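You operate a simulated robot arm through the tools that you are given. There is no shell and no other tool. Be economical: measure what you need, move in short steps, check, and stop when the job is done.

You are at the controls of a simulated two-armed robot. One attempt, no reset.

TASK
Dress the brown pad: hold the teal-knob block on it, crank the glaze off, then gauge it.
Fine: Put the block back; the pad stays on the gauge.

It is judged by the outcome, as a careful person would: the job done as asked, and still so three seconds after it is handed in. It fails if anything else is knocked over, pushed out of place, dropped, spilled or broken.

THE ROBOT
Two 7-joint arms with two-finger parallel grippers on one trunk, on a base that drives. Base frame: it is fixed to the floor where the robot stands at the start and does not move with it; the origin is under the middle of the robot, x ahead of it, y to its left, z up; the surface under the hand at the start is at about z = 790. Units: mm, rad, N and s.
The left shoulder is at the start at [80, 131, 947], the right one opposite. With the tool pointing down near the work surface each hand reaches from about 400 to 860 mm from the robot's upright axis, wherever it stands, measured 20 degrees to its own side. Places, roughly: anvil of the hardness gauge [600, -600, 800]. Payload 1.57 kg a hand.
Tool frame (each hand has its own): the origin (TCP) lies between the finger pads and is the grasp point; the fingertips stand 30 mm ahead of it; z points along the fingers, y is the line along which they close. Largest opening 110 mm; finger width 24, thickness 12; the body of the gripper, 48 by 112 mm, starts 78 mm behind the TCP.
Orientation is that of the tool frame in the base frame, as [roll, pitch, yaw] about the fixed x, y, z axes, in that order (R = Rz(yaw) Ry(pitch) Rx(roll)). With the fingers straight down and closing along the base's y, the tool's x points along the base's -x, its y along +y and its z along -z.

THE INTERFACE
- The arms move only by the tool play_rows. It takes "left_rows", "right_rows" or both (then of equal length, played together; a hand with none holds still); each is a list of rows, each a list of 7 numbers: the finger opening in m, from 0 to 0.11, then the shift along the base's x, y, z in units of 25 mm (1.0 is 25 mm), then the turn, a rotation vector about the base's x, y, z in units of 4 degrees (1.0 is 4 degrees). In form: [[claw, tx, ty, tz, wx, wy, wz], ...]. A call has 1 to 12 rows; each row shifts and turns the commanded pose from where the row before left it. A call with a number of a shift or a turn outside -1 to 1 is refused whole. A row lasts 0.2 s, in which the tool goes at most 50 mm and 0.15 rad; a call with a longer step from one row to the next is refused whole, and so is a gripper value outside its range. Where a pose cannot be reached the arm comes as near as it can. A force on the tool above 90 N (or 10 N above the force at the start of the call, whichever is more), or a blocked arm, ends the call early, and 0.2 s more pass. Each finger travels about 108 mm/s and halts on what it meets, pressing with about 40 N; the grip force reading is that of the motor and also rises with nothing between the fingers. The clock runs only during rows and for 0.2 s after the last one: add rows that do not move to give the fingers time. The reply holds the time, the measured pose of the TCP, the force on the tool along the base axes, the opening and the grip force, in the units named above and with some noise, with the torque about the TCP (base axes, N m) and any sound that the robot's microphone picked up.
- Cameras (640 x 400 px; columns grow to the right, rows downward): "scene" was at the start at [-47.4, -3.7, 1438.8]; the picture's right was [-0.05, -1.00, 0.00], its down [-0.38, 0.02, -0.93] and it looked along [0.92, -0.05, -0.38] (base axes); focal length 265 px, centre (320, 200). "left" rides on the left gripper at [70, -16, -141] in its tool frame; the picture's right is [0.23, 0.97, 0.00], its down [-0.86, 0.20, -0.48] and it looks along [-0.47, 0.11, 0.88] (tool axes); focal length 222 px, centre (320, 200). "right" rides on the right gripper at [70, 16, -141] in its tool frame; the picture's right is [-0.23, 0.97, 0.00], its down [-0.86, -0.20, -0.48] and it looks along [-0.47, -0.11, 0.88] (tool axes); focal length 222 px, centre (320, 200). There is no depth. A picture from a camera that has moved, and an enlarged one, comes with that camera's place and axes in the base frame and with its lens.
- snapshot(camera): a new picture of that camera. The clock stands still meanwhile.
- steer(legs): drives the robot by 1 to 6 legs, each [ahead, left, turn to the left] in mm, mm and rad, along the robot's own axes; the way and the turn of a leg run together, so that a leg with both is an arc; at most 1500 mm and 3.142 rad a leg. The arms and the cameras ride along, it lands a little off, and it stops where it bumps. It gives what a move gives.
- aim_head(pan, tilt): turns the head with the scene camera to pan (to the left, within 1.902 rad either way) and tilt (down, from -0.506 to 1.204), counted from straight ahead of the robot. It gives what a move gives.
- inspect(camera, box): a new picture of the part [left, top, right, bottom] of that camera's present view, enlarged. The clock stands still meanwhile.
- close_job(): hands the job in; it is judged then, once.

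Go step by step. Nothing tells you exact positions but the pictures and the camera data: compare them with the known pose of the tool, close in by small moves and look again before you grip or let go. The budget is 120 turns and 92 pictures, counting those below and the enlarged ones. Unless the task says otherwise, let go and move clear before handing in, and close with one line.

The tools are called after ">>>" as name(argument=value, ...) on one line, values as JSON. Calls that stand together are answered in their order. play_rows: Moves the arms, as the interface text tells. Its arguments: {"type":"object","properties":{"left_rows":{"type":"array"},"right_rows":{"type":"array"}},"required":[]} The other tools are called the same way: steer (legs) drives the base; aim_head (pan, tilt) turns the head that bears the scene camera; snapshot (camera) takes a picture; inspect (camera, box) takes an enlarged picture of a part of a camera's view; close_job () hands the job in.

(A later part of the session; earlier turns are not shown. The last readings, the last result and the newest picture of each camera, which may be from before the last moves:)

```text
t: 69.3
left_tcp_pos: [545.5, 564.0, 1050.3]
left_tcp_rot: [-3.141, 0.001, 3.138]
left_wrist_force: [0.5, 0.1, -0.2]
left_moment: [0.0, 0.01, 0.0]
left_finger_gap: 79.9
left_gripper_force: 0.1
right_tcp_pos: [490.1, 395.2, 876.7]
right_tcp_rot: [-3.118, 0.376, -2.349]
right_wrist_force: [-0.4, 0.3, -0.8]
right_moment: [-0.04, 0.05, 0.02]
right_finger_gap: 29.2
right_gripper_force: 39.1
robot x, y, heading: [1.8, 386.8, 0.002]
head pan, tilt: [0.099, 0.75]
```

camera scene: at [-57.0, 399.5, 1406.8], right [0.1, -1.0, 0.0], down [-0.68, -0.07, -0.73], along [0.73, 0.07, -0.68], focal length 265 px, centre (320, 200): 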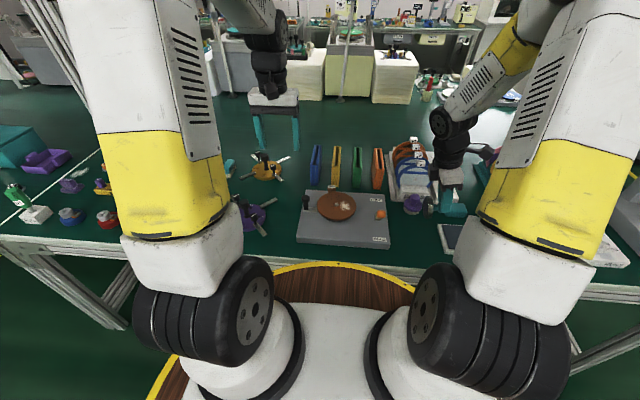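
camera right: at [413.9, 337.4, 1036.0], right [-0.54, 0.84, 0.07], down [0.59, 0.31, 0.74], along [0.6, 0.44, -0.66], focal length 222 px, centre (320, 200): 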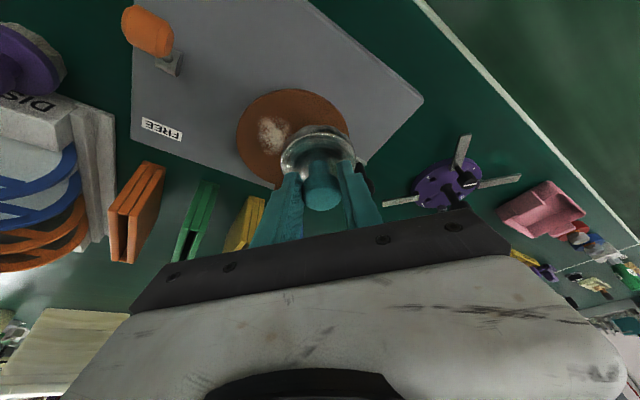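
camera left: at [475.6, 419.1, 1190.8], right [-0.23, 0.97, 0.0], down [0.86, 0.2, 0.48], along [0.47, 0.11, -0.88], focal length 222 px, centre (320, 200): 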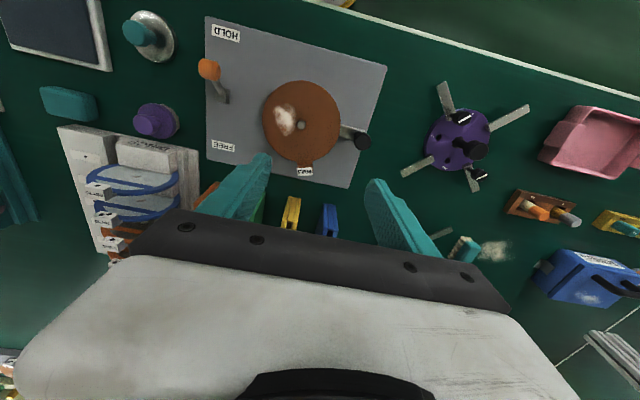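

>>> play_rows(right_rows=[[0, 0, 0, -0.08, 0, 0, 0], [0, 0, 0, 0, 0, 0, 0]])

>>> inspect(camera="scene", box=[285, 170, 365, 230])

```text
t: 69.9
left_tcp_pos: [545.1, 565.1, 1049.3]
left_tcp_rot: [3.141, 0.001, 3.136]
left_wrist_force: [-0.2, 0.2, -0.6]
left_moment: [0.03, 0.03, 0.0]
left_finger_gap: 80.1
left_gripper_force: 0.1
right_tcp_pos: [490.0, 394.9, 874.6]
right_tcp_rot: [-3.12, 0.376, -2.347]
right_wrist_force: [-5.1, -3.4, 19.2]
right_moment: [-0.16, 0.18, 0.01]
right_finger_gap: 29.1
right_gripper_force: 39.0
robot x, y, heading: [-3.1, 391.5, -0.0]
head pan, tilt: [0.099, 0.75]
```

```text
6.67 times, centred on (325, 200) of scene
camera zoom: at [-58.1, 399.7, 1406.7], right [0.1, -1.0, 0.0], down [-0.68, -0.07, -0.73], along [0.73, 0.07, -0.68], focal length 1766 px, centre (287, 200)
```

zoom: 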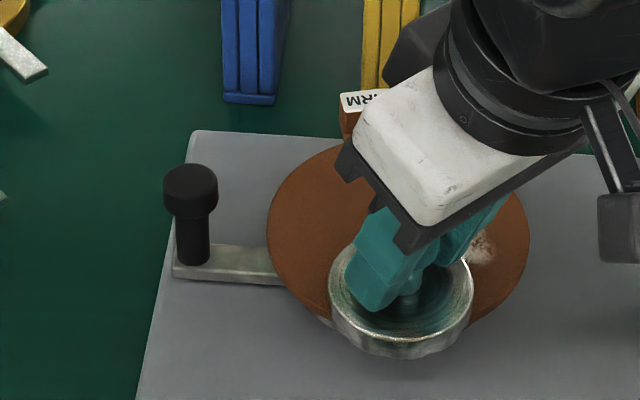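

Block is pressed on the pad at ~20 N. Now bringing the left hand over the crank knob (est. (526,494), top z≈860).

>>> play_rows(left_rows=[[0.07, -0.1, -0.4, -0.8, 0, 0, 0], [0.07, -0.1, -0.4, -0.8, 0, 0, 0], [0.07, -0.1, -0.4, -0.8, 0, 0, 0], [0.07, -0.1, -0.4, -0.8, 0, 0, 0], [0.07, -0.1, -0.4, -0.6, 0, 0, 0]])

>>> snapshot(camera="left")

```text
t: 71.1
left_tcp_pos: [532.5, 514.9, 954.4]
left_tcp_rot: [-3.142, -0.001, 3.14]
left_wrist_force: [0.5, -0.5, -0.4]
left_moment: [0.02, -0.01, -0.02]
left_finger_gap: 70.0
left_gripper_force: 0.0
right_tcp_pos: [489.6, 395.4, 875.2]
right_tcp_rot: [-3.119, 0.377, -2.347]
right_wrist_force: [-0.1, 0.1, 25.2]
right_moment: [-0.05, -0.09, -0.06]
right_finger_gap: 29.2
right_gripper_force: 39.1
robot x, y, heading: [5.4, 389.7, 0.002]
head pan, tilt: [0.099, 0.75]
```

```text
26 pictures are left
camera left: at [462.8, 499.4, 1095.7], right [-0.22, 0.97, 0.0], down [0.86, 0.2, 0.48], along [0.47, 0.11, -0.88], focal length 222 px, centre (320, 200)
```

left: 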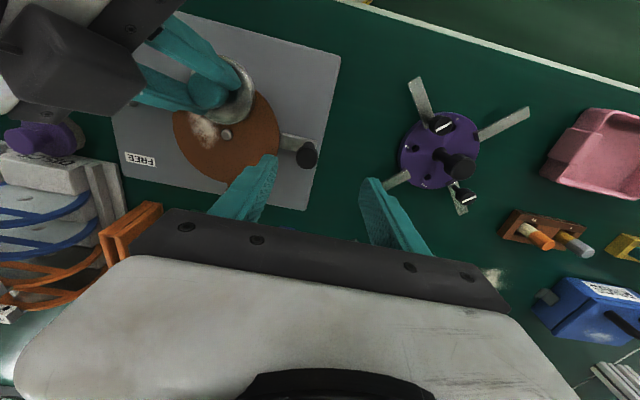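

In the left arm's frame the knob is at ≈(538,502) and spindle ≈(542,408). Lowering part-way and checking.

>>> play_rows(left_rows=[[0.07, 0.1, -0.25, -0.8, 0, 0, 0], [0.07, 0.1, -0.25, -0.8, 0, 0, 0], [0.07, 0, 0, -0.8, 0, 0, 0], [0.07, 0, 0, -0.5, 0, 0, 0]])

>>> snapshot(camera="left")

```text
t: 72.1
left_tcp_pos: [537.9, 503.3, 884.1]
left_tcp_rot: [3.141, 0.0, 3.138]
left_wrist_force: [0.5, -0.1, -0.1]
left_moment: [0.03, 0.0, 0.01]
left_finger_gap: 70.0
left_gripper_force: 0.1
right_tcp_pos: [489.8, 394.9, 875.5]
right_tcp_rot: [-3.12, 0.376, -2.348]
right_wrist_force: [1.4, 1.3, 26.6]
right_moment: [0.02, -0.23, 0.0]
right_finger_gap: 29.1
right_gripper_force: 38.9
robot x, y, heading: [2.4, 390.1, -0.004]
head pan, tilt: [0.099, 0.75]
```

```text
25 pictures are left
camera left: at [467.6, 487.2, 1023.1], right [-0.22, 0.97, 0.0], down [0.86, 0.2, 0.48], along [0.47, 0.11, -0.88], focal length 222 px, centre (320, 200)
```

left: 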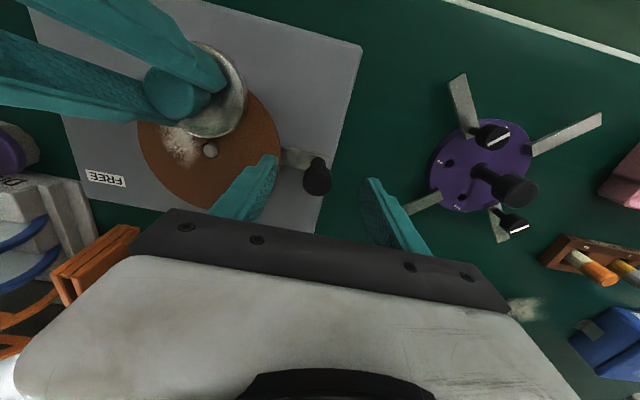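

Knob is centred between the left fingers. Lowering to z≈850 and gripping.

>>> play_rows(left_rows=[[0.07, 0.04, -0.04, -0.7, 0, 0, 0], [0.07, 0, 0, -0.7, 0, 0, 0], [0.04, 0, 0, 0, 0, 0, 0], [0.0, 0, 0, 0, 0, 0, 0], [0.0, 0, 0, 0, 0, 0, 0], [0.0, 0, 0, 0, 0, 0, 0]])

>>> inspect(camera="scene", box=[275, 160, 365, 230])

```text
t: 72.7
left_tcp_pos: [539.8, 494.5, 856.2]
left_tcp_rot: [-3.132, 0.009, 3.129]
left_wrist_force: [-14.2, -15.1, 32.8]
left_moment: [-1.47, 0.41, -0.49]
left_finger_gap: 53.7
left_gripper_force: 7.4
right_tcp_pos: [488.3, 395.5, 875.5]
right_tcp_rot: [-3.116, 0.378, -2.347]
right_wrist_force: [-5.0, 2.2, 7.6]
right_moment: [-0.08, 0.26, -0.11]
right_finger_gap: 29.4
right_gripper_force: 38.7
robot x, y, heading: [-0.6, 391.3, -0.007]
head pan, tilt: [0.099, 0.75]
stopped in row 3 (left hand): the force on the tool passed its limit at 103 N (the readings are from after the stop); the commanded pose is now the measured one
```

```text
5.71 times, centred on (320, 195) of scene
camera zoom: at [-59.4, 399.2, 1406.7], right [0.1, -1.0, 0.0], down [-0.68, -0.07, -0.73], along [0.73, 0.07, -0.68], focal length 1513 px, centre (320, 229)
```

zoom: 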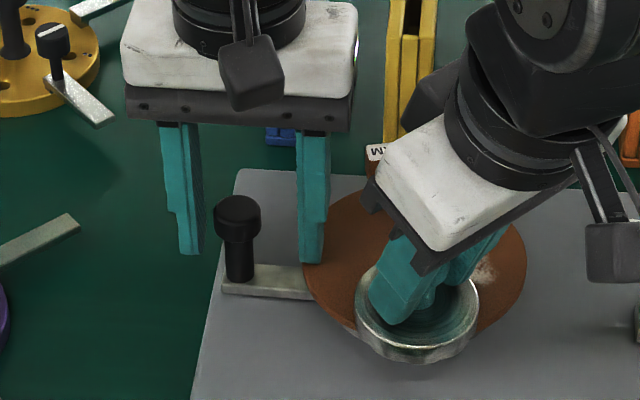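

The inner finger touched the pad's rim. Raising so the fingertips stay above the pad, recentering, then closing on the knob head.

>>> play_rows(left_rows=[[0.07, 0, 0, 0.5, 0, 0, 0], [0.06, 0, 0.3, 0, 0, 0, 0], [0.05, 0, 0, 0, 0, 0, 0], [0.02, 0, 0, 0, 0, 0, 0], [0.0, 0, 0, 0, 0, 0, 0], [0.0, 0, 0, 0, 0, 0, 0]])

>>> inspect(camera="scene", box=[275, 160, 365, 230])

```text
t: 74.1
left_tcp_pos: [540.0, 503.3, 866.4]
left_tcp_rot: [-3.135, 0.007, 3.129]
left_wrist_force: [-3.2, -24.4, -4.9]
left_moment: [-0.49, -0.27, -0.27]
left_finger_gap: 25.8
left_gripper_force: 37.7
right_tcp_pos: [490.1, 394.2, 875.7]
right_tcp_rot: [-3.12, 0.377, -2.348]
right_wrist_force: [-0.2, 1.7, 1.2]
right_moment: [0.03, 0.02, -0.01]
right_finger_gap: 29.3
right_gripper_force: 38.7
robot x, y, heading: [-0.7, 391.0, -0.002]
head pan, tilt: [0.099, 0.75]
```

```text
5.71 times, centred on (320, 195) of scene
camera zoom: at [-57.4, 398.8, 1406.8], right [0.1, -1.0, 0.0], down [-0.68, -0.07, -0.73], along [0.73, 0.07, -0.68], focal length 1513 px, centre (320, 229)
```

zoom: 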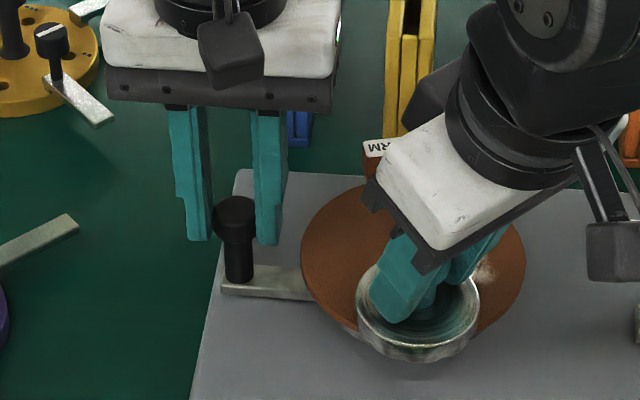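

Knob gripped. Restoring a bit of block pressure and starting to crank clockwise along the arc.

>>> play_rows(left_rows=[[0, 0, -0.06, 0, 0, 0, 0], [0, 0.38, -0.02, 0, 0, 0, 0], [0, 0.39, -0.06, 0, 0, 0, 0], [0, 0.37, -0.1, 0, 0, 0, 0], [0, 0.37, -0.14, 0, 0, 0, 0]], right_rows=[[0, 0, 0, -0.05, 0, 0, 0], [0, 0, 0, 0, 0, 0, 0], [0, 0, 0, 0, 0, 0, 0], [0, 0, 0, 0, 0, 0, 0], [0, 0, 0, 0, 0, 0, 0]])

>>> inspect(camera="scene", box=[275, 150, 375, 230])

```text
t: 75.3
left_tcp_pos: [580.9, 499.6, 867.1]
left_tcp_rot: [-3.138, 0.014, 3.136]
left_wrist_force: [0.3, -0.3, -0.2]
left_moment: [0.02, -0.01, 0.0]
left_finger_gap: 0.2
left_gripper_force: 21.7
right_tcp_pos: [490.2, 395.9, 874.0]
right_tcp_rot: [-3.117, 0.376, -2.343]
right_wrist_force: [-9.0, 4.7, 23.6]
right_moment: [-0.03, 0.26, 0.01]
right_finger_gap: 29.0
right_gripper_force: 38.9
robot x, y, heading: [2.8, 391.2, -0.006]
head pan, tilt: [0.099, 0.75]
```

```text
5.00 times, centred on (325, 190) of scene
camera zoom: at [-58.0, 400.2, 1406.7], right [0.1, -1.0, 0.0], down [-0.68, -0.07, -0.73], along [0.73, 0.07, -0.68], focal length 1324 px, centre (295, 250)
```

zoom: 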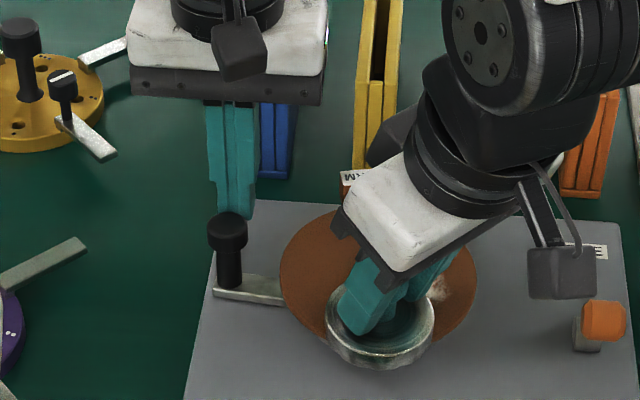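

The fingers slipped off since they were pulling across their closing direction, and the knob is a bit taller/nearer than assumed (≈(535,499), top ≈873). I'll turn the left hand ~48° so it closes along the crank's tangent, and regrip.

>>> play_rows(left_rows=[[0, 0, 0, 1, 0, 0, 1], [0.03, 0, 0, 1, 0, 0, 1], [0.06, -0.2, 0, 0, 0, 0, 1], [0.06, -0.2, 0, 0, 0, 0, 1], [0.06, -0.2, 0, 0, 0, 0, 1], [0.06, -0.2, 0, 0, 0, 0, 1], [0.06, -0.2, 0, 0, 0, 0, 1], [0.06, -0.2, 0, 0, 0, 0, 1], [0.06, -0.2, 0, 0, 0, 0, 1], [0.06, -0.2, 0, 0, 0, 0, 1], [0.06, -0.2, 0, 0, 0, 0, 1], [0.06, 0, 0, 0, 0, 0, 1]])

>>> snapshot(camera="left")

```text
t: 77.9
left_tcp_pos: [533.3, 496.6, 916.2]
left_tcp_rot: [-3.136, 0.007, -2.312]
left_wrist_force: [-0.6, 0.0, -0.8]
left_moment: [0.01, -0.01, 0.02]
left_finger_gap: 60.0
left_gripper_force: 0.1
right_tcp_pos: [490.5, 394.4, 873.8]
right_tcp_rot: [-3.119, 0.378, -2.346]
right_wrist_force: [1.9, -2.5, 23.1]
right_moment: [-0.04, -0.21, -0.01]
right_finger_gap: 29.3
right_gripper_force: 38.8
robot x, y, heading: [0.3, 392.3, -0.001]
head pan, tilt: [0.099, 0.75]
```

```text
21 pictures are left
camera left: at [497.0, 433.9, 1056.5], right [-0.87, 0.49, -0.01], down [0.43, 0.76, 0.48], along [0.24, 0.42, -0.88], focal length 222 px, centre (320, 200)
```

left: 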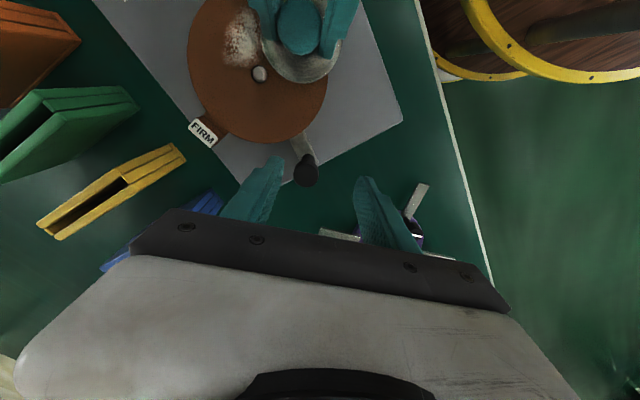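

Combining all views, the knob is at ≈(542,499), top ≈862. Lowering around it with a moderate opening, then closing.

>>> play_rows(left_rows=[[0.05, 0.35, 0.1, 0, 0, 0, 0], [0.05, 0, 0, -0.8, 0, 0, 0], [0.05, 0, 0, -0.8, 0, 0, 0], [0.05, 0, 0, -0.4, 0, 0, 0], [0.05, 0, 0, -0.3, 0, 0, 0]])

>>> inspect(camera="left", box=[220, 100, 420, 230])

```text
t: 79.1
left_tcp_pos: [542.1, 500.5, 859.0]
left_tcp_rot: [-3.138, 0.006, -2.311]
left_wrist_force: [0.3, 0.3, -0.7]
left_moment: [0.02, 0.02, 0.01]
left_finger_gap: 50.3
left_gripper_force: 0.1
right_tcp_pos: [488.9, 396.2, 875.4]
right_tcp_rot: [-3.116, 0.377, -2.345]
right_wrist_force: [-0.2, -0.1, 21.1]
right_moment: [-0.13, -0.09, 0.02]
right_finger_gap: 29.0
right_gripper_force: 39.1
robot x, y, heading: [0.5, 391.1, -0.0]
head pan, tilt: [0.099, 0.75]
```

```text
3.08 times, centred on (320, 165) of left
camera zoom: at [506.1, 436.9, 999.1], right [-0.87, 0.49, -0.01], down [0.43, 0.76, 0.48], along [0.24, 0.42, -0.88], focal length 684 px, centre (320, 308)
```

zoom: 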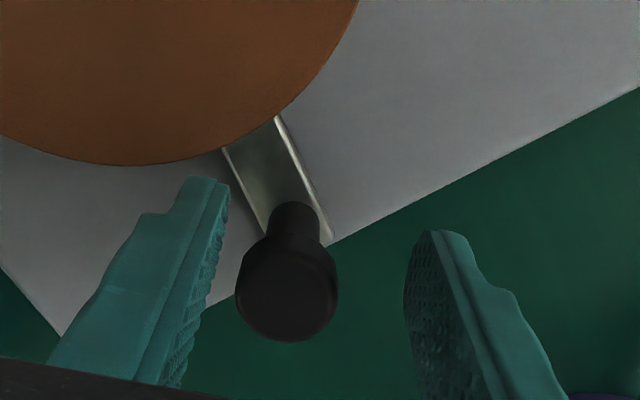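

Now a clear view: knob at ≈(552,502), top ≈846. Shifting, lowering a little more, closing; then a first small crank test.

>>> play_rows(left_rows=[[0.05, 0.38, 0.06, 0, 0, 0, 0], [0.05, 0, 0, -0.4, 0, 0, 0], [0.03, 0, 0, 0, 0, 0, 0], [0.0, 0, 0, 0, 0, 0, 0], [0.0, 0, 0, 0, 0, 0, 0], [0.0, 0, 0, 0, 0, 0, 0]])

>>> play_rows(left_rows=[[0, 0.2, -0.03, 0, 0, 0, -0.25], [0, 0.4, -0.09, 0, 0, 0, -0.5], [0, 0.38, -0.14, 0, 0, 0, -0.5], [0, 0.36, -0.18, 0, 0, 0, -0.5]])

>>> inspect(camera="left", box=[120, 0, 420, 230])

```text
t: 80.5
left_tcp_pos: [552.1, 500.0, 849.1]
left_tcp_rot: [-3.135, 0.006, -2.312]
left_wrist_force: [2.9, -2.9, -1.6]
left_moment: [-0.04, 0.03, 0.32]
left_finger_gap: 25.6
left_gripper_force: 36.7
right_tcp_pos: [489.4, 394.9, 873.9]
right_tcp_rot: [-3.117, 0.377, -2.347]
right_wrist_force: [-2.4, -1.2, 23.2]
right_moment: [0.06, 0.01, 0.02]
right_finger_gap: 29.2
right_gripper_force: 38.7
robot x, y, heading: [-0.3, 395.2, -0.003]
head pan, tilt: [0.099, 0.75]
```

```text
t: 81.5
left_tcp_pos: [583.1, 496.3, 850.0]
left_tcp_rot: [3.14, 0.007, -2.431]
left_wrist_force: [-33.7, 37.4, 37.3]
left_moment: [-0.72, 0.09, -1.26]
left_finger_gap: 26.0
left_gripper_force: 36.9
right_tcp_pos: [487.8, 397.5, 875.2]
right_tcp_rot: [-3.115, 0.375, -2.344]
right_wrist_force: [-5.2, 5.3, 6.2]
right_moment: [0.18, 0.27, -0.06]
right_finger_gap: 29.1
right_gripper_force: 38.6
robot x, y, heading: [-1.7, 390.9, -0.004]
head pan, tilt: [0.099, 0.75]
```

```text
1.74 times, centred on (270, 115) of left
camera zoom: at [539.7, 437.8, 989.1], right [-0.81, 0.59, 0.0], down [0.52, 0.71, 0.48], along [0.29, 0.39, -0.87], focal length 386 px, centre (407, 348)
```

zoom: 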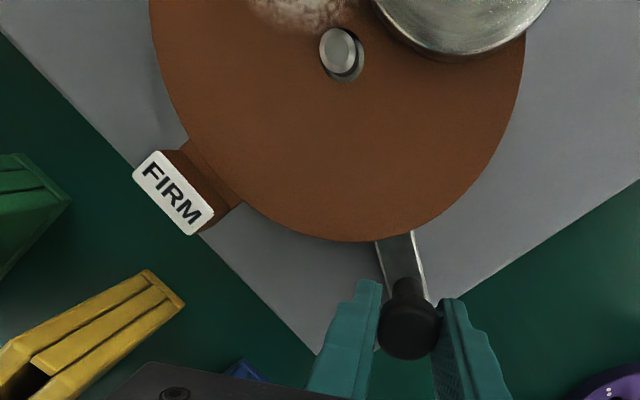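

The crank is turning with a firm grip. Continuing clockwise along the arc.

>>> play_rows(left_rows=[[0, 0.39, -0.14, 0, 0, 0, -0.5], [0, 0.39, -0.14, 0, 0, 0, -0.5], [0, 0.3, -0.28, 0, 0, 0, -0.5], [0, 0.3, -0.28, 0, 0, 0, -0.5], [0, 0.24, -0.34, 0, 0, 0, -0.5], [0, 0.24, -0.34, 0, 0, 0, -0.5], [0, 0.16, -0.38, 0, 0, 0, -0.5], [0, 0.16, -0.38, 0, 0, 0, -0.5], [0, 0.08, -0.4, 0, 0, 0, -0.5], [0, 0.08, -0.4, 0, 0, 0, -0.5]])

>>> inspect(camera="scene", box=[275, 150, 375, 230])

```text
t: 83.7
left_tcp_pos: [646.7, 422.2, 849.5]
left_tcp_rot: [3.141, 0.015, -2.779]
left_wrist_force: [5.1, 41.9, 12.2]
left_moment: [0.33, 0.0, -0.79]
left_finger_gap: 25.4
left_gripper_force: 37.1
right_tcp_pos: [489.7, 397.6, 874.2]
right_tcp_rot: [-3.118, 0.377, -2.346]
right_wrist_force: [-8.4, 12.8, 15.0]
right_moment: [0.43, 0.33, -0.07]
right_finger_gap: 28.9
right_gripper_force: 38.8
robot x, y, heading: [-1.5, 390.6, -0.004]
head pan, tilt: [0.099, 0.75]
```

```text
5.00 times, centred on (325, 190) of scene
camera zoom: at [-58.2, 401.8, 1406.7], right [0.1, -1.0, 0.0], down [-0.68, -0.07, -0.73], along [0.73, 0.07, -0.68], focal length 1324 px, centre (295, 250)
```

zoom: 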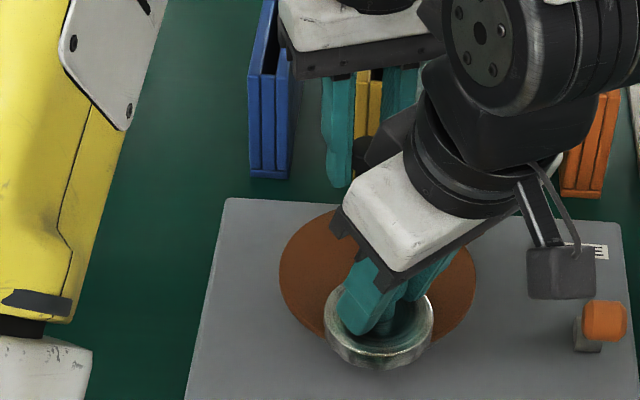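

About 75° turned, glaze now beneath the block. Continuing a bit further, then sweeping back.

>>> play_rows(left_rows=[[0, 0.12, -0.41, 0, 0, 0, -0.5], [0, -0.03, -0.41, 0, 0, 0, -0.5], [0, -0.08, -0.41, 0, 0, 0, -0.5], [0, -0.12, -0.4, 0, 0, 0, -0.5], [0, -0.16, -0.38, 0, 0, 0, -0.5], [0, -0.19, -0.35, 0, 0, 0, -0.5]])

>>> play_rows(left_rows=[[0, 0.19, 0.35, 0, 0, 0, 0.5], [0, 0.16, 0.38, 0, 0, 0, 0.5], [0, 0.12, 0.4, 0, 0, 0, 0.5], [0, 0.08, 0.41, 0, 0, 0, 0.5], [0, 0.03, 0.41, 0, 0, 0, 0.5], [0, 0, 0.41, 0, 0, 0, 0.5], [0, -0.06, 0.4, 0, 0, 0, 0.5], [0, -0.1, 0.39, 0, 0, 0, 0.5], [0, -0.15, 0.38, 0, 0, 0, 0.5], [0, -0.19, 0.37, 0, 0, 0, 0.5], [0, -0.23, 0.34, 0, 0, 0, 0.5]])

>>> inspect(camera="scene", box=[275, 150, 375, 230])

```text
t: 85.0
left_tcp_pos: [643.1, 387.7, 849.5]
left_tcp_rot: [3.121, 0.019, -2.944]
left_wrist_force: [-6.2, 15.2, 8.0]
left_moment: [-0.73, 0.33, -0.09]
left_finger_gap: 25.8
left_gripper_force: 36.9
right_tcp_pos: [489.0, 396.0, 874.1]
right_tcp_rot: [-3.118, 0.374, -2.343]
right_wrist_force: [-2.6, -1.4, 6.7]
right_moment: [-0.18, 0.08, -0.03]
right_finger_gap: 29.2
right_gripper_force: 38.6
robot x, y, heading: [0.8, 392.8, -0.003]
head pan, tilt: [0.099, 0.75]
stopped in row 6 (left hand): the force on the tool passed its limit at 93 N (the readings are from after the stop); the commanded pose is now the measured one
```

```text
t: 87.4
left_tcp_pos: [640.5, 490.0, 849.3]
left_tcp_rot: [3.125, 0.021, -2.562]
left_wrist_force: [-0.5, -0.4, -0.4]
left_moment: [0.03, 0.0, -0.03]
left_finger_gap: 0.0
left_gripper_force: 21.3
right_tcp_pos: [489.9, 397.1, 874.7]
right_tcp_rot: [-3.116, 0.378, -2.345]
right_wrist_force: [2.1, 6.8, 12.0]
right_moment: [0.31, -0.14, 0.19]
right_finger_gap: 29.0
right_gripper_force: 38.9
robot x, y, heading: [-2.7, 392.2, 0.001]
head pan, tilt: [0.099, 0.75]
```

```text
5.00 times, centred on (325, 190) of scene
camera zoom: at [-57.4, 400.3, 1406.8], right [0.1, -1.0, 0.0], down [-0.68, -0.07, -0.73], along [0.73, 0.07, -0.68], focal length 1324 px, centre (295, 250)
```

zoom: 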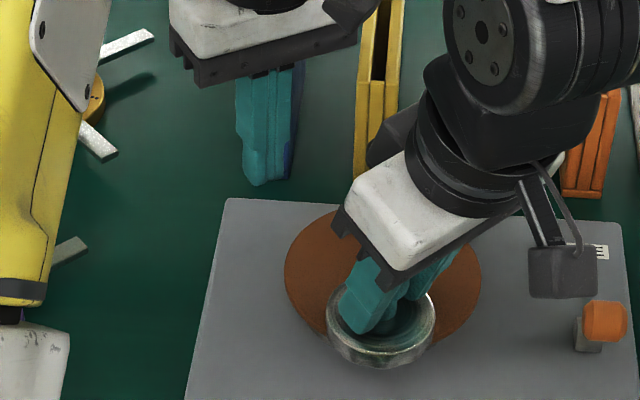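

Blocked near −10° (my left wrist meets the right one there), and the knob slipped out on the way back. I'll open, raise the left hand slightly, and find the knob again.

>>> play_rows(left_rows=[[0.03, 0, 0, 0.8, 0, 0, 0], [0.05, 0, 0, 0.8, 0, 0, 0], [0.05, 0, -0.5, 0, 0, 0, 0], [0.05, 0, -0.5, 0, 0, 0, 0], [0.05, 0, -0.5, 0, 0, 0, 0]])

>>> snapshot(camera="left")

```text
t: 88.6
left_tcp_pos: [639.9, 450.6, 891.2]
left_tcp_rot: [3.124, 0.021, -2.563]
left_wrist_force: [-0.1, -0.2, 0.6]
left_moment: [-0.04, 0.0, -0.02]
left_finger_gap: 50.2
left_gripper_force: 0.1
right_tcp_pos: [490.6, 396.7, 875.6]
right_tcp_rot: [-3.116, 0.378, -2.346]
right_wrist_force: [1.2, 3.3, 18.4]
right_moment: [0.16, -0.13, 0.09]
right_finger_gap: 29.2
right_gripper_force: 39.1
robot x, y, heading: [-2.4, 392.0, 0.005]
head pan, tilt: [0.099, 0.75]
```

```text
16 pictures are left
camera left: at [589.5, 396.8, 1027.7], right [-0.72, 0.69, 0.01], down [0.6, 0.62, 0.5], along [0.34, 0.37, -0.87], focal length 222 px, centre (320, 200)
```

left: 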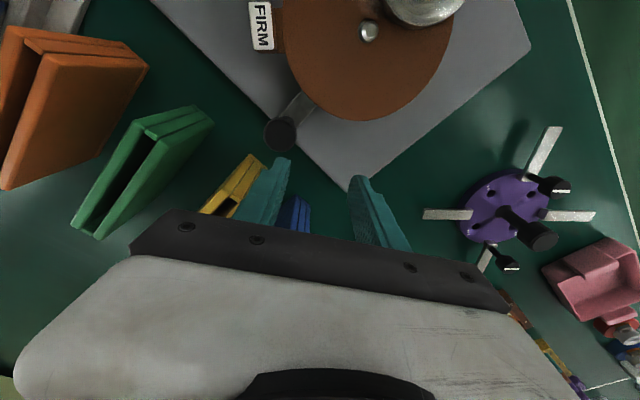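

Knob found at ≈(640,408), spindle (546,405). Regripping and sweeping back counter-clockwise.

>>> play_rows(left_rows=[[0.05, 0, -0.57, 0, 0, 0, 0], [0.05, 0, -0.57, 0, 0, 0, 0], [0.05, 0, -0.57, 0, 0, 0, 0], [0.05, 0, 0, -0.9, 0, 0, 0], [0.05, 0, 0, -0.8, 0, 0, 0], [0.02, 0, 0, 0, 0, 0, 0], [0.0, 0, 0, 0, 0, 0, 0], [0.0, 0, 0, 0, 0, 0, 0], [0.0, 0, 0, 0, 0, 0, 0]])

```text
t: 90.6
left_tcp_pos: [642.5, 408.0, 847.4]
left_tcp_rot: [3.127, 0.022, -2.562]
left_wrist_force: [17.1, -11.0, -6.9]
left_moment: [-0.36, -0.19, 0.54]
left_finger_gap: 25.9
left_gripper_force: 36.5
right_tcp_pos: [489.7, 394.8, 874.7]
right_tcp_rot: [-3.117, 0.376, -2.346]
right_wrist_force: [-5.5, -3.7, 30.6]
right_moment: [-0.08, 0.07, 0.2]
right_finger_gap: 29.3
right_gripper_force: 38.7
robot x, y, heading: [-0.4, 389.5, -0.003]
head pan, tilt: [0.099, 0.75]
```

>>> play_rows(left_rows=[[0, -0.06, 0.53, 0, 0, 0, 0.7], [0, -0.13, 0.52, 0, 0, 0, 0.7], [0, -0.2, 0.49, 0, 0, 0, 0.7], [0, -0.26, 0.46, 0, 0, 0, 0.7], [0, -0.33, 0.42, 0, 0, 0, 0.7], [0, -0.38, 0.37, 0, 0, 0, 0.7], [0, -0.43, 0.31, 0, 0, 0, 0.7], [0, -0.47, 0.25, 0, 0, 0, 0.7], [0, -0.5, 0.18, 0, 0, 0, 0.7], [0, -0.52, 0.11, 0, 0, 0, 0.7]])

>>> inspect(camera="scene", box=[275, 150, 375, 230])

```text
t: 92.8
left_tcp_pos: [568.4, 501.8, 849.4]
left_tcp_rot: [-3.135, 0.035, -2.069]
left_wrist_force: [59.3, 2.4, 10.0]
left_moment: [0.27, 0.11, 0.61]
left_finger_gap: 25.5
left_gripper_force: 37.3
right_tcp_pos: [490.3, 394.5, 874.2]
right_tcp_rot: [-3.118, 0.376, -2.348]
right_wrist_force: [2.9, -33.9, 44.5]
right_moment: [-1.22, -0.26, -0.01]
right_finger_gap: 29.1
right_gripper_force: 38.6
robot x, y, heading: [-4.2, 392.1, 0.001]
head pan, tilt: [0.099, 0.75]
```

```text
5.00 times, centred on (325, 190) of scene
camera zoom: at [-56.4, 399.0, 1406.8], right [0.1, -1.0, 0.0], down [-0.68, -0.07, -0.73], along [0.73, 0.07, -0.68], focal length 1324 px, centre (295, 250)
```

zoom: 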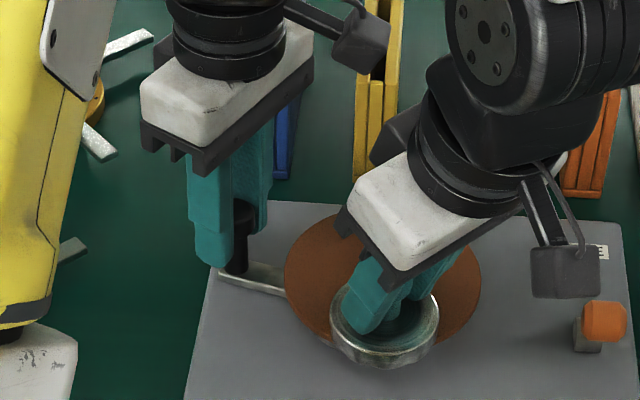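

The visible part of the pad already looks clean. One more full stroke forth and back for thoroughness.

>>> play_rows(left_rows=[[0, 0.52, -0.11, 0, 0, 0, -0.7], [0, 0.5, -0.18, 0, 0, 0, -0.7], [0, 0.47, -0.25, 0, 0, 0, -0.7], [0, 0.43, -0.31, 0, 0, 0, -0.7], [0, 0.38, -0.37, 0, 0, 0, -0.7], [0, 0.33, -0.42, 0, 0, 0, -0.7], [0, 0.26, -0.46, 0, 0, 0, -0.7], [0, 0.2, -0.49, 0, 0, 0, -0.7], [0, 0.13, -0.52, 0, 0, 0, -0.7], [0, 0.06, -0.5, 0, 0, 0, -0.7]])

>>> play_rows(left_rows=[[0, -0.06, 0.5, 0, 0, 0, 0.7], [0, -0.13, 0.52, 0, 0, 0, 0.7], [0, -0.2, 0.49, 0, 0, 0, 0.7], [0, -0.26, 0.46, 0, 0, 0, 0.7], [0, -0.33, 0.42, 0, 0, 0, 0.7], [0, -0.38, 0.37, 0, 0, 0, 0.7], [0, -0.43, 0.31, 0, 0, 0, 0.7], [0, -0.47, 0.25, 0, 0, 0, 0.7], [0, -0.5, 0.18, 0, 0, 0, 0.7], [0, -0.52, 0.11, 0, 0, 0, 0.7], [0, -0.53, 0.04, 0, 0, 0, 0.7]])

```text
t: 93.4
left_tcp_pos: [572.0, 500.2, 848.8]
left_tcp_rot: [3.11, 0.012, -2.159]
left_wrist_force: [-9.1, 3.6, 18.8]
left_moment: [-0.74, 0.23, -0.61]
left_finger_gap: 25.9
left_gripper_force: 37.2
right_tcp_pos: [484.0, 401.7, 875.4]
right_tcp_rot: [-3.119, 0.375, -2.335]
right_wrist_force: [-12.1, -1.7, 22.6]
right_moment: [-0.21, 0.38, -0.11]
right_finger_gap: 29.2
right_gripper_force: 39.2
robot x, y, heading: [0.1, 393.1, 0.002]
head pan, tilt: [0.099, 0.75]
stopped in row 2 (left hand): the force on the tool passed its limit at 97 N (the readings are from after the stop); the commanded pose is now the measured one
```

```text
t: 95.8
left_tcp_pos: [478.6, 590.7, 846.8]
left_tcp_rot: [3.108, 0.014, -1.617]
left_wrist_force: [-0.1, 0.1, -0.8]
left_moment: [-0.01, 0.0, 0.02]
left_finger_gap: 0.1
left_gripper_force: 21.2
right_tcp_pos: [486.5, 403.1, 873.6]
right_tcp_rot: [-3.122, 0.377, -2.335]
right_wrist_force: [7.8, -6.4, 39.2]
right_moment: [-0.33, -0.72, -0.23]
right_finger_gap: 29.3
right_gripper_force: 39.2
robot x, y, heading: [0.3, 392.2, -0.001]
head pan, tilt: [0.099, 0.75]
```

The stroke was stopped by force and the left hand then came free. Lifting the left hand clear and looking at the pad.

>>> play_rows(left_rows=[[0.0, 0, 0, 1, 0, 0, 0], [0.03, 0, 0, 1, 0, 0, 0], [0.05, 0, 0, 1, 0, 0, 0], [0.05, 0, 0, 1, 0, 0, 0]], right_rows=[[0, 0, 0, 0.2, 0, 0, 0], [0, 0, 0, 0.4, 0, 0, 0], [0, -0.2, -0.2, 0.4, 0, 0, 0], [0, -0.4, -0.4, 0.3, 0, 0, 0]])

>>> play_rows(right_rows=[[0, -0.3, -0.5, 0.2, 0, 0, 0], [0, -0.3, -0.6, 0.2, 0, 0, 0], [0, -0.3, -0.6, 0.2, 0, 0, 0], [0, -0.2, -0.6, 0, 0, 0, 0], [0, 0, -0.4, 0, 0, 0, 0]])

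>>> inspect(camera="scene", box=[245, 150, 405, 260])

```text
t: 96.8
left_tcp_pos: [478.4, 591.4, 946.8]
left_tcp_rot: [3.109, 0.013, -1.618]
left_wrist_force: [-0.8, 0.4, 0.3]
left_moment: [-0.01, 0.05, -0.02]
left_finger_gap: 50.0
left_gripper_force: 0.2
right_tcp_pos: [469.8, 385.5, 904.2]
right_tcp_rot: [-3.122, 0.372, -2.337]
right_wrist_force: [0.4, 1.0, -3.1]
right_moment: [-0.01, 0.04, -0.01]
right_finger_gap: 28.9
right_gripper_force: 38.7
robot x, y, heading: [-5.2, 392.2, -0.003]
head pan, tilt: [0.099, 0.75]
```

```text
t: 98.0
left_tcp_pos: [479.5, 591.7, 947.8]
left_tcp_rot: [3.109, 0.011, -1.617]
left_wrist_force: [0.6, -0.3, -0.2]
left_moment: [-0.05, 0.02, 0.01]
left_finger_gap: 50.0
left_gripper_force: 0.1
right_tcp_pos: [443.6, 318.6, 921.4]
right_tcp_rot: [-3.12, 0.373, -2.335]
right_wrist_force: [0.4, -0.2, -1.5]
right_moment: [0.01, 0.04, -0.01]
right_finger_gap: 28.8
right_gripper_force: 38.5
robot x, y, heading: [1.2, 389.4, 0.0]
head pan, tilt: [0.099, 0.75]
```

```text
3.64 times, centred on (325, 205) of scene
camera zoom: at [-58.4, 400.8, 1406.8], right [0.1, -0.99, 0.0], down [-0.68, -0.07, -0.73], along [0.73, 0.07, -0.68], focal length 963 px, centre (302, 182)
```

zoom: 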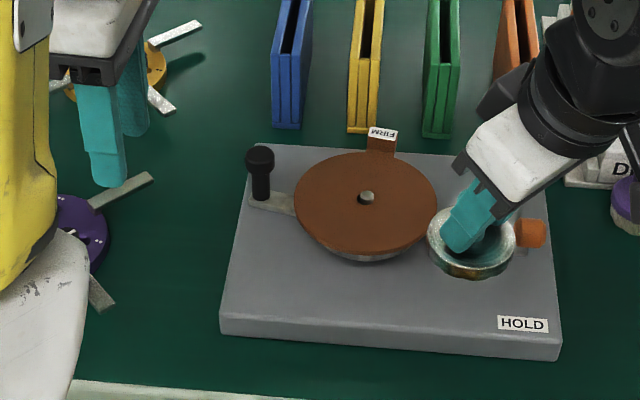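

The glaze is gone: the pad is clean all round. Now returning the block to its original spot (gripped there at TCP (470,151,814)).

>>> play_rows(right_rows=[[0, -0.02, -0.25, 0.2, 0, 0, 0], [0, 0, -0.5, 0.2, 0, 0, 0], [0, 0, -0.6, 0, 0, 0, 0], [0, 0, -0.65, 0, 0, 0, 0], [0, 0, -0.65, 0, 0, 0, 0], [0, 0.1, -0.65, 0, 0, 0, 0], [0, 0.15, -0.65, 0, 0, 0, 0], [0, 0.2, -0.65, 0, 0, 0, 0], [0, 0.2, -0.65, 0, 0, 0, 0], [0, 0.2, -0.65, 0, 0, 0, 0], [0, 0.15, -0.5, 0, 0, 0, 0], [0, 0.1, -0.3, 0, 0, 0, 0]])

>>> play_rows(right_rows=[[0, 0, 0, -0.4, 0, 0, 0], [0, 0, 0, -0.7, 0, 0, 0], [0, 0, 0, -0.7, 0, 0, 0], [0, 0, 0, -0.7, 0, 0, 0], [0, 0, 0, -0.7, 0, 0, 0], [0, 0, 0, -0.6, 0, 0, 0], [0, 0, 0, -0.4, 0, 0, 0]])

```text
t: 100.6
left_tcp_pos: [478.3, 591.3, 946.2]
left_tcp_rot: [3.109, 0.012, -1.618]
left_wrist_force: [0.3, -0.2, 0.2]
left_moment: [0.0, 0.0, 0.04]
left_finger_gap: 50.1
left_gripper_force: 0.1
right_tcp_pos: [472.3, 151.1, 929.6]
right_tcp_rot: [-3.122, 0.374, -2.338]
right_wrist_force: [-0.2, 0.3, -2.3]
right_moment: [-0.03, 0.03, 0.0]
right_finger_gap: 29.2
right_gripper_force: 38.8
robot x, y, heading: [-2.2, 391.9, 0.001]
head pan, tilt: [0.099, 0.75]
```

```text
t: 102.2
left_tcp_pos: [478.3, 593.0, 945.7]
left_tcp_rot: [3.109, 0.013, -1.619]
left_wrist_force: [0.4, 0.8, -0.4]
left_moment: [-0.02, 0.0, 0.01]
left_finger_gap: 49.8
left_gripper_force: 0.1
right_tcp_pos: [471.4, 150.8, 825.3]
right_tcp_rot: [-3.12, 0.375, -2.336]
right_wrist_force: [0.3, 0.2, -3.3]
right_moment: [-0.03, 0.03, -0.01]
right_finger_gap: 28.8
right_gripper_force: 38.8
robot x, y, heading: [-3.3, 389.6, 0.005]
head pan, tilt: [0.099, 0.75]
```

>>> play_rows(right_rows=[[0, -0.05, 0, -0.12, 0, 0, 0], [0, 0, 0, -0.12, 0, 0, 0], [0, 0, 0, -0.1, 0, 0, 0], [0, 0, 0, 0, 0, 0, 0]])

```text
t: 103.2
left_tcp_pos: [479.4, 591.8, 947.6]
left_tcp_rot: [3.108, 0.013, -1.618]
left_wrist_force: [-1.0, -0.7, -0.5]
left_moment: [0.01, 0.01, 0.01]
left_finger_gap: 50.1
left_gripper_force: 0.0
right_tcp_pos: [469.5, 150.9, 816.2]
right_tcp_rot: [-3.123, 0.373, -2.339]
right_wrist_force: [-0.5, -1.1, -2.4]
right_moment: [-0.05, 0.02, 0.01]
right_finger_gap: 29.1
right_gripper_force: 38.4
robot x, y, heading: [-3.1, 389.3, -0.004]
head pan, tilt: [0.099, 0.75]
```

>>> play_rows(right_rows=[[0, 0, 0, -0.06, 0, 0, 0], [0, 0, 0, -0.05, 0, 0, 0]])

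```text
t: 103.8
left_tcp_pos: [477.3, 592.2, 947.3]
left_tcp_rot: [3.109, 0.013, -1.617]
left_wrist_force: [0.2, -0.7, 0.3]
left_moment: [0.01, -0.01, -0.01]
left_finger_gap: 50.3
left_gripper_force: 0.1
right_tcp_pos: [470.3, 151.2, 813.6]
right_tcp_rot: [-3.123, 0.374, -2.337]
right_wrist_force: [0.6, -0.5, -2.0]
right_moment: [-0.01, 0.04, 0.03]
right_finger_gap: 29.2
right_gripper_force: 38.8
robot x, y, heading: [0.4, 392.0, -0.001]
head pan, tilt: [0.099, 0.75]
```

>>> play_rows(right_rows=[[0, 0, 0, -0.06, 0, 0, 0], [0, 0, 0, -0.06, 0, 0, 0]])

```text
t: 104.4
left_tcp_pos: [480.0, 591.4, 947.3]
left_tcp_rot: [3.11, 0.012, -1.619]
left_wrist_force: [0.7, 0.1, 0.2]
left_moment: [0.05, -0.01, 0.02]
left_finger_gap: 50.1
left_gripper_force: 0.1
right_tcp_pos: [470.9, 150.9, 811.3]
right_tcp_rot: [-3.121, 0.374, -2.338]
right_wrist_force: [-0.1, -0.6, -2.6]
right_moment: [-0.02, 0.02, 0.03]
right_finger_gap: 29.1
right_gripper_force: 39.2
robot x, y, heading: [-2.1, 390.5, 0.003]
head pan, tilt: [0.099, 0.75]
```

>>> play_rows(right_rows=[[0, 0, 0, -0.08, 0, 0, 0], [0, 0, 0, -0.04, 0, 0, 0]])

```text
t: 105.0
left_tcp_pos: [478.6, 592.2, 946.8]
left_tcp_rot: [3.108, 0.013, -1.618]
left_wrist_force: [-0.8, 0.6, -0.2]
left_moment: [0.0, -0.01, 0.01]
left_finger_gap: 49.9
left_gripper_force: 0.0
right_tcp_pos: [470.4, 151.2, 810.5]
right_tcp_rot: [-3.122, 0.374, -2.338]
right_wrist_force: [-3.0, -1.8, 16.2]
right_moment: [-0.15, 0.63, 0.04]
right_finger_gap: 29.1
right_gripper_force: 39.5
robot x, y, heading: [-3.8, 391.4, 0.004]
head pan, tilt: [0.099, 0.75]
```

Contact; block is down at its original place. Releasing, rising straight, then straightening the right hand and turning it to close along x.

>>> play_rows(right_rows=[[0.03, 0, 0, 0.02, 0, 0, 0], [0.05, 0, 0, 0, 0, 0, 0], [0.07, 0, 0, 0, 0, 0, 0], [0.07, 0, 0, 0.5, 0, 0, 0], [0.07, 0, 0, 1, 0, 0, 0], [0.07, 0, 0, 1, -0.7, 0.72, 0], [0.07, 0, 0, 1, -0.7, 0.72, 0], [0.07, 0, 0, 0.5, -0.7, 0.72, 0], [0.07, 0, 0, 0, -0.7, 0.72, 0], [0.07, 0, 0, 0, -0.7, 0.72, 0], [0.07, 0, 0, 0, -0.2, 0.22, 0]])

>>> play_rows(right_rows=[[0.05, -0.4, 0.5, 0, 0, 0, 1], [0.03, -0.3, 0.5, 0, 0, 0, 1], [0.01, -0.2, 0.5, 0, 0, 0, 1], [0, 0, 0.5, 0, 0, 0, 1], [0, 0, 0.5, 0, 0, 0, 1], [0, 0, 0.5, 0, 0, 0, 1], [0, 0, 0.5, 0, 0, 0, 1], [0, 0, 0.5, 0, 0, 0, 1], [0, 0, 0.4, 0, 0, 0, 1], [0, 0, 0.2, 0, 0, 0, 1], [0, 0, 0.1, 0, 0, 0, 1]])

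>>> snapshot(camera="right")

```text
t: 107.4
left_tcp_pos: [479.1, 591.6, 947.8]
left_tcp_rot: [3.108, 0.011, -1.618]
left_wrist_force: [-0.1, -0.3, -0.8]
left_moment: [-0.03, -0.02, 0.01]
left_finger_gap: 50.3
left_gripper_force: 0.2
right_tcp_pos: [468.7, 151.0, 908.4]
right_tcp_rot: [-3.134, 0.002, -2.339]
right_wrist_force: [0.1, -0.2, 0.9]
right_moment: [0.03, 0.0, 0.02]
right_finger_gap: 70.3
right_gripper_force: 0.0
robot x, y, heading: [-2.8, 388.8, 0.006]
head pan, tilt: [0.099, 0.75]
```

```text
t: 109.8
left_tcp_pos: [478.7, 592.5, 947.0]
left_tcp_rot: [3.109, 0.012, -1.619]
left_wrist_force: [-0.4, 0.6, 0.3]
left_moment: [-0.01, -0.05, -0.01]
left_finger_gap: 50.2
left_gripper_force: 0.0
right_tcp_pos: [446.7, 268.9, 908.7]
right_tcp_rot: [-3.135, 0.001, -1.569]
right_wrist_force: [-0.4, 1.0, -0.1]
right_moment: [0.04, -0.01, 0.02]
right_finger_gap: 0.1
right_gripper_force: 21.4
robot x, y, heading: [0.1, 389.6, 0.002]
head pan, tilt: [0.099, 0.75]
```

```text
13 pictures are left
camera right: at [429.8, 199.0, 1049.6], right [-0.97, 0.23, -0.01], down [0.2, 0.85, 0.48], along [0.11, 0.47, -0.88], focal length 222 px, centre (320, 200)
```

right: 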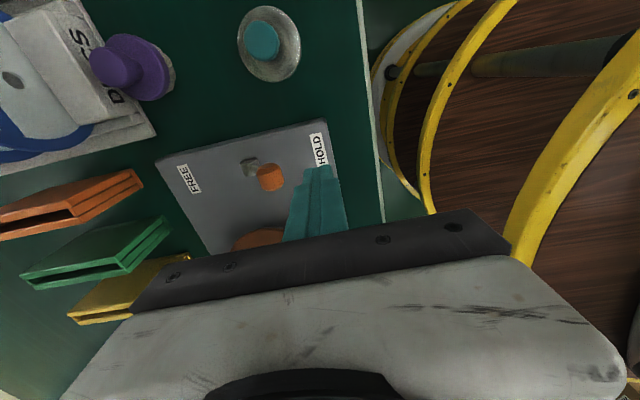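

Lever knob at (501,274). Lowering behind it on the −x side and pushing it to FREE.

>>> play_rows(right_rows=[[0, 0, 0.2, -0.7, 0, 0, 0], [0, 0, 0, -0.7, 0, 0, 0], [0, 0, 0, -0.6, 0, 0, 0], [0, 0.4, 0, 0, 0, 0, 0], [0, 0.5, 0, 0, 0, 0, 0], [0, 0.5, 0, 0, 0, 0, 0], [0, 0.5, 0, 0, 0, 0, 0], [0, 0.5, 0, 0, 0, 0, 0], [0, 0.5, 0, 0, 0, 0, 0], [0, 0.5, 0, 0, 0, 0, 0], [0, 0.4, 0, 0, 0, 0, 0], [0, 0.2, 0, 0, 0, 0, 0]])

```text
t: 112.4
left_tcp_pos: [477.6, 591.3, 946.8]
left_tcp_rot: [3.111, 0.014, -1.617]
left_wrist_force: [0.1, 0.3, -0.1]
left_moment: [-0.02, 0.01, -0.04]
left_finger_gap: 49.9
left_gripper_force: 0.0
right_tcp_pos: [543.3, 272.8, 859.1]
right_tcp_rot: [-3.141, 0.0, -1.571]
right_wrist_force: [-26.3, -0.4, 11.9]
right_moment: [-0.03, 0.66, -0.07]
right_finger_gap: 0.0
right_gripper_force: 21.6
robot x, y, heading: [-0.1, 389.6, 0.006]
head pan, tilt: [0.099, 0.75]
```

>>> play_rows(right_rows=[[0, 0.25, 0, 0, 0, 0, 0], [0, 0.25, 0, 0, 0, 0, 0], [0, -0.6, 0, 0.1, 0, 0, 0], [0, -0.6, 0, 0.5, 0, 0, 0], [0, 0, 0, 1, 0, 0, 0], [0.03, 0, 0, 1, 0, 0, 0], [0.06, 0.6, 0.6, 0.5, 0, 0, 0], [0.06, 0.6, 0.6, 0, 0, 0, 0], [0.06, 0.6, 0.6, 0, 0, 0, 0], [0.06, 0.6, 0.6, 0, 0, 0, 0], [0.06, 0.6, 0.6, 0, 0, 0, 0], [0.06, 0.4, 0.6, 0, 0, 0, 0]])

>>> snapshot(camera="right")

```text
t: 115.0
left_tcp_pos: [478.4, 592.6, 947.6]
left_tcp_rot: [3.108, 0.011, -1.618]
left_wrist_force: [-0.1, -0.1, 0.1]
left_moment: [0.05, -0.02, 0.0]
left_finger_gap: 49.9
left_gripper_force: 0.0
right_tcp_pos: [615.1, 364.0, 937.0]
right_tcp_rot: [-3.134, 0.001, -1.571]
right_wrist_force: [-0.5, -0.4, 0.1]
right_moment: [-0.01, -0.01, 0.01]
right_finger_gap: 60.1
right_gripper_force: 0.1
robot x, y, heading: [-3.5, 395.6, -0.0]
head pan, tilt: [0.099, 0.75]
```

```text
12 pictures are left
camera right: at [597.0, 293.9, 1077.6], right [-0.97, 0.23, -0.01], down [0.2, 0.85, 0.48], along [0.12, 0.47, -0.88], focal length 222 px, centre (320, 200)
```

right: 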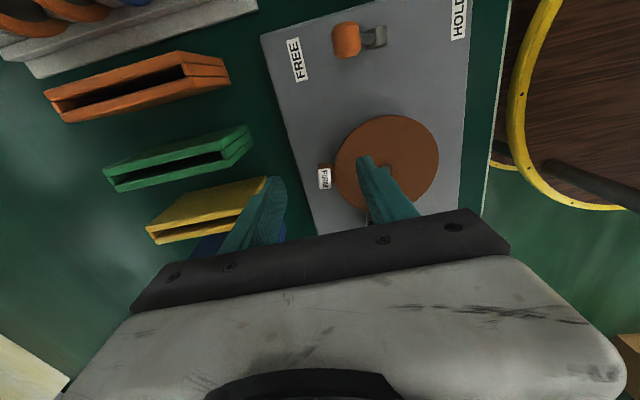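

Lever is at FREE. The pad's tab top is at ≈(616,390,850). Moving over it and lowering with a 40 mm opening, fingertips just above the pad face.

>>> play_rows(right_rows=[[0.045, 0, 0.5, 0, 0, 0, 0], [0.04, 0.04, 0.54, 0, 0, 0, 0], [0.04, 0, 0, -0.7, 0, 0, 0], [0.04, 0, 0, -0.7, 0, 0, 0], [0.04, 0, 0, -0.7, 0, 0, 0], [0.04, 0, 0, -0.4, 0, 0, 0]])

>>> inspect(camera="right", box=[220, 90, 420, 220])

```text
t: 116.4
left_tcp_pos: [479.0, 591.7, 946.8]
left_tcp_rot: [3.107, 0.011, -1.618]
left_wrist_force: [-0.2, 0.5, -0.6]
left_moment: [0.01, -0.01, 0.04]
left_finger_gap: 49.9
left_gripper_force: 0.0
right_tcp_pos: [615.4, 390.3, 873.5]
right_tcp_rot: [-3.135, 0.002, -1.57]
right_wrist_force: [-0.3, 0.2, -0.7]
right_moment: [-0.02, 0.01, -0.01]
right_finger_gap: 39.9
right_gripper_force: 0.0
robot x, y, heading: [-2.1, 391.8, 0.005]
head pan, tilt: [0.099, 0.75]
```

```text
3.08 times, centred on (320, 155) of right
camera zoom: at [598.3, 320.4, 1014.6], right [-0.97, 0.23, -0.01], down [0.2, 0.85, 0.48], along [0.12, 0.47, -0.88], focal length 684 px, centre (320, 338)
```

zoom: 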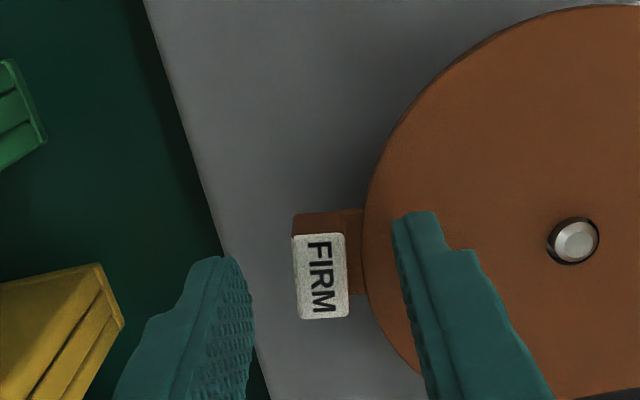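

The tab sits just outside the rim, centred between my fingers. Lowering in small steps until just above the pad face.

>>> play_rows(right_rows=[[0.036, 0.04, 0.12, -0.1, 0, 0, 0], [0.036, 0, 0, -0.1, 0, 0, 0], [0.036, 0, 0, -0.1, 0, 0, 0]])

```text
t: 117.2
left_tcp_pos: [478.1, 591.9, 946.4]
left_tcp_rot: [3.108, 0.012, -1.619]
left_wrist_force: [0.6, -0.5, -0.2]
left_moment: [0.0, -0.02, 0.01]
left_finger_gap: 50.1
left_gripper_force: 0.0
right_tcp_pos: [615.8, 392.6, 868.1]
right_tcp_rot: [-3.136, 0.002, -1.571]
right_wrist_force: [0.1, -0.1, -0.6]
right_moment: [0.03, 0.04, 0.01]
right_finger_gap: 36.0
right_gripper_force: 0.1
robot x, y, heading: [2.2, 394.7, 0.003]
head pan, tilt: [0.099, 0.75]
```

>>> play_rows(right_rows=[[0.036, 0, 0, -0.08, 0, 0, 0], [0.036, 0, 0, -0.08, 0, 0, 0], [0.036, 0, 0, 0, 0, 0, 0]])

```text
t: 118.0
left_tcp_pos: [479.4, 591.0, 945.9]
left_tcp_rot: [3.109, 0.011, -1.618]
left_wrist_force: [-0.5, -0.6, -0.3]
left_moment: [0.03, -0.01, -0.01]
left_finger_gap: 50.1
left_gripper_force: 0.0
right_tcp_pos: [616.4, 392.6, 862.4]
right_tcp_rot: [-3.135, 0.002, -1.57]
right_wrist_force: [-0.1, 0.9, -0.1]
right_moment: [0.0, 0.01, 0.02]
right_finger_gap: 36.0
right_gripper_force: 0.0
robot x, y, heading: [0.1, 390.3, 0.005]
head pan, tilt: [0.099, 0.75]
```

>>> play_rows(right_rows=[[0.036, 0, 0, -0.08, 0, 0, 0], [0.036, 0, 0, -0.08, 0, 0, 0], [0.036, 0, 0, 0, 0, 0, 0]])

```text
t: 118.8
left_tcp_pos: [478.5, 591.5, 946.8]
left_tcp_rot: [3.108, 0.012, -1.616]
left_wrist_force: [-0.3, -0.1, -0.6]
left_moment: [-0.02, 0.04, -0.02]
left_finger_gap: 50.2
left_gripper_force: 0.0
right_tcp_pos: [617.0, 393.1, 856.9]
right_tcp_rot: [-3.133, 0.002, -1.57]
right_wrist_force: [0.1, -0.1, 0.0]
right_moment: [0.01, -0.01, 0.0]
right_finger_gap: 35.8
right_gripper_force: 0.0
robot x, y, heading: [-1.0, 392.7, 0.001]
head pan, tilt: [0.099, 0.75]
```

>>> play_rows(right_rows=[[0.036, 0, 0, -0.08, 0, 0, 0], [0.036, 0, 0, -0.06, 0, 0, 0], [0.036, 0, 0, 0, 0, 0, 0]])

>>> inspect(camera="right", box=[220, 90, 420, 220])

```text
t: 119.6
left_tcp_pos: [477.1, 591.2, 946.9]
left_tcp_rot: [3.107, 0.013, -1.618]
left_wrist_force: [-0.1, 0.4, -0.2]
left_moment: [0.02, -0.03, 0.03]
left_finger_gap: 50.3
left_gripper_force: 0.0
right_tcp_pos: [616.1, 392.4, 855.9]
right_tcp_rot: [-3.13, 0.004, -1.572]
right_wrist_force: [-2.0, -2.4, 33.8]
right_moment: [0.05, 0.82, 0.14]
right_finger_gap: 36.5
right_gripper_force: 0.0
robot x, y, heading: [-2.9, 393.3, 0.003]
head pan, tilt: [0.099, 0.75]
```

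```text
3.08 times, centred on (320, 155) of right
camera zoom: at [598.9, 323.1, 997.0], right [-0.97, 0.23, -0.01], down [0.2, 0.85, 0.48], along [0.12, 0.47, -0.88], focal length 684 px, centre (320, 338)
```

zoom: 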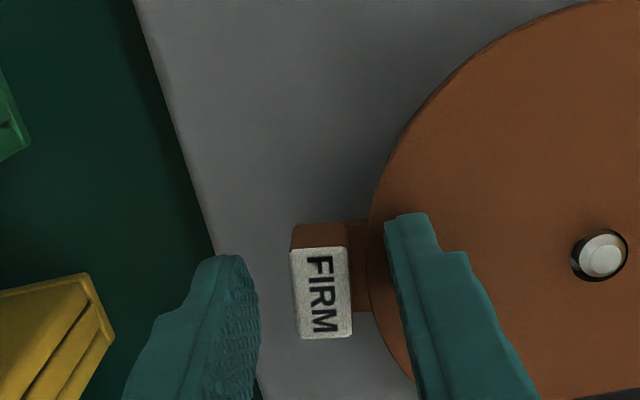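

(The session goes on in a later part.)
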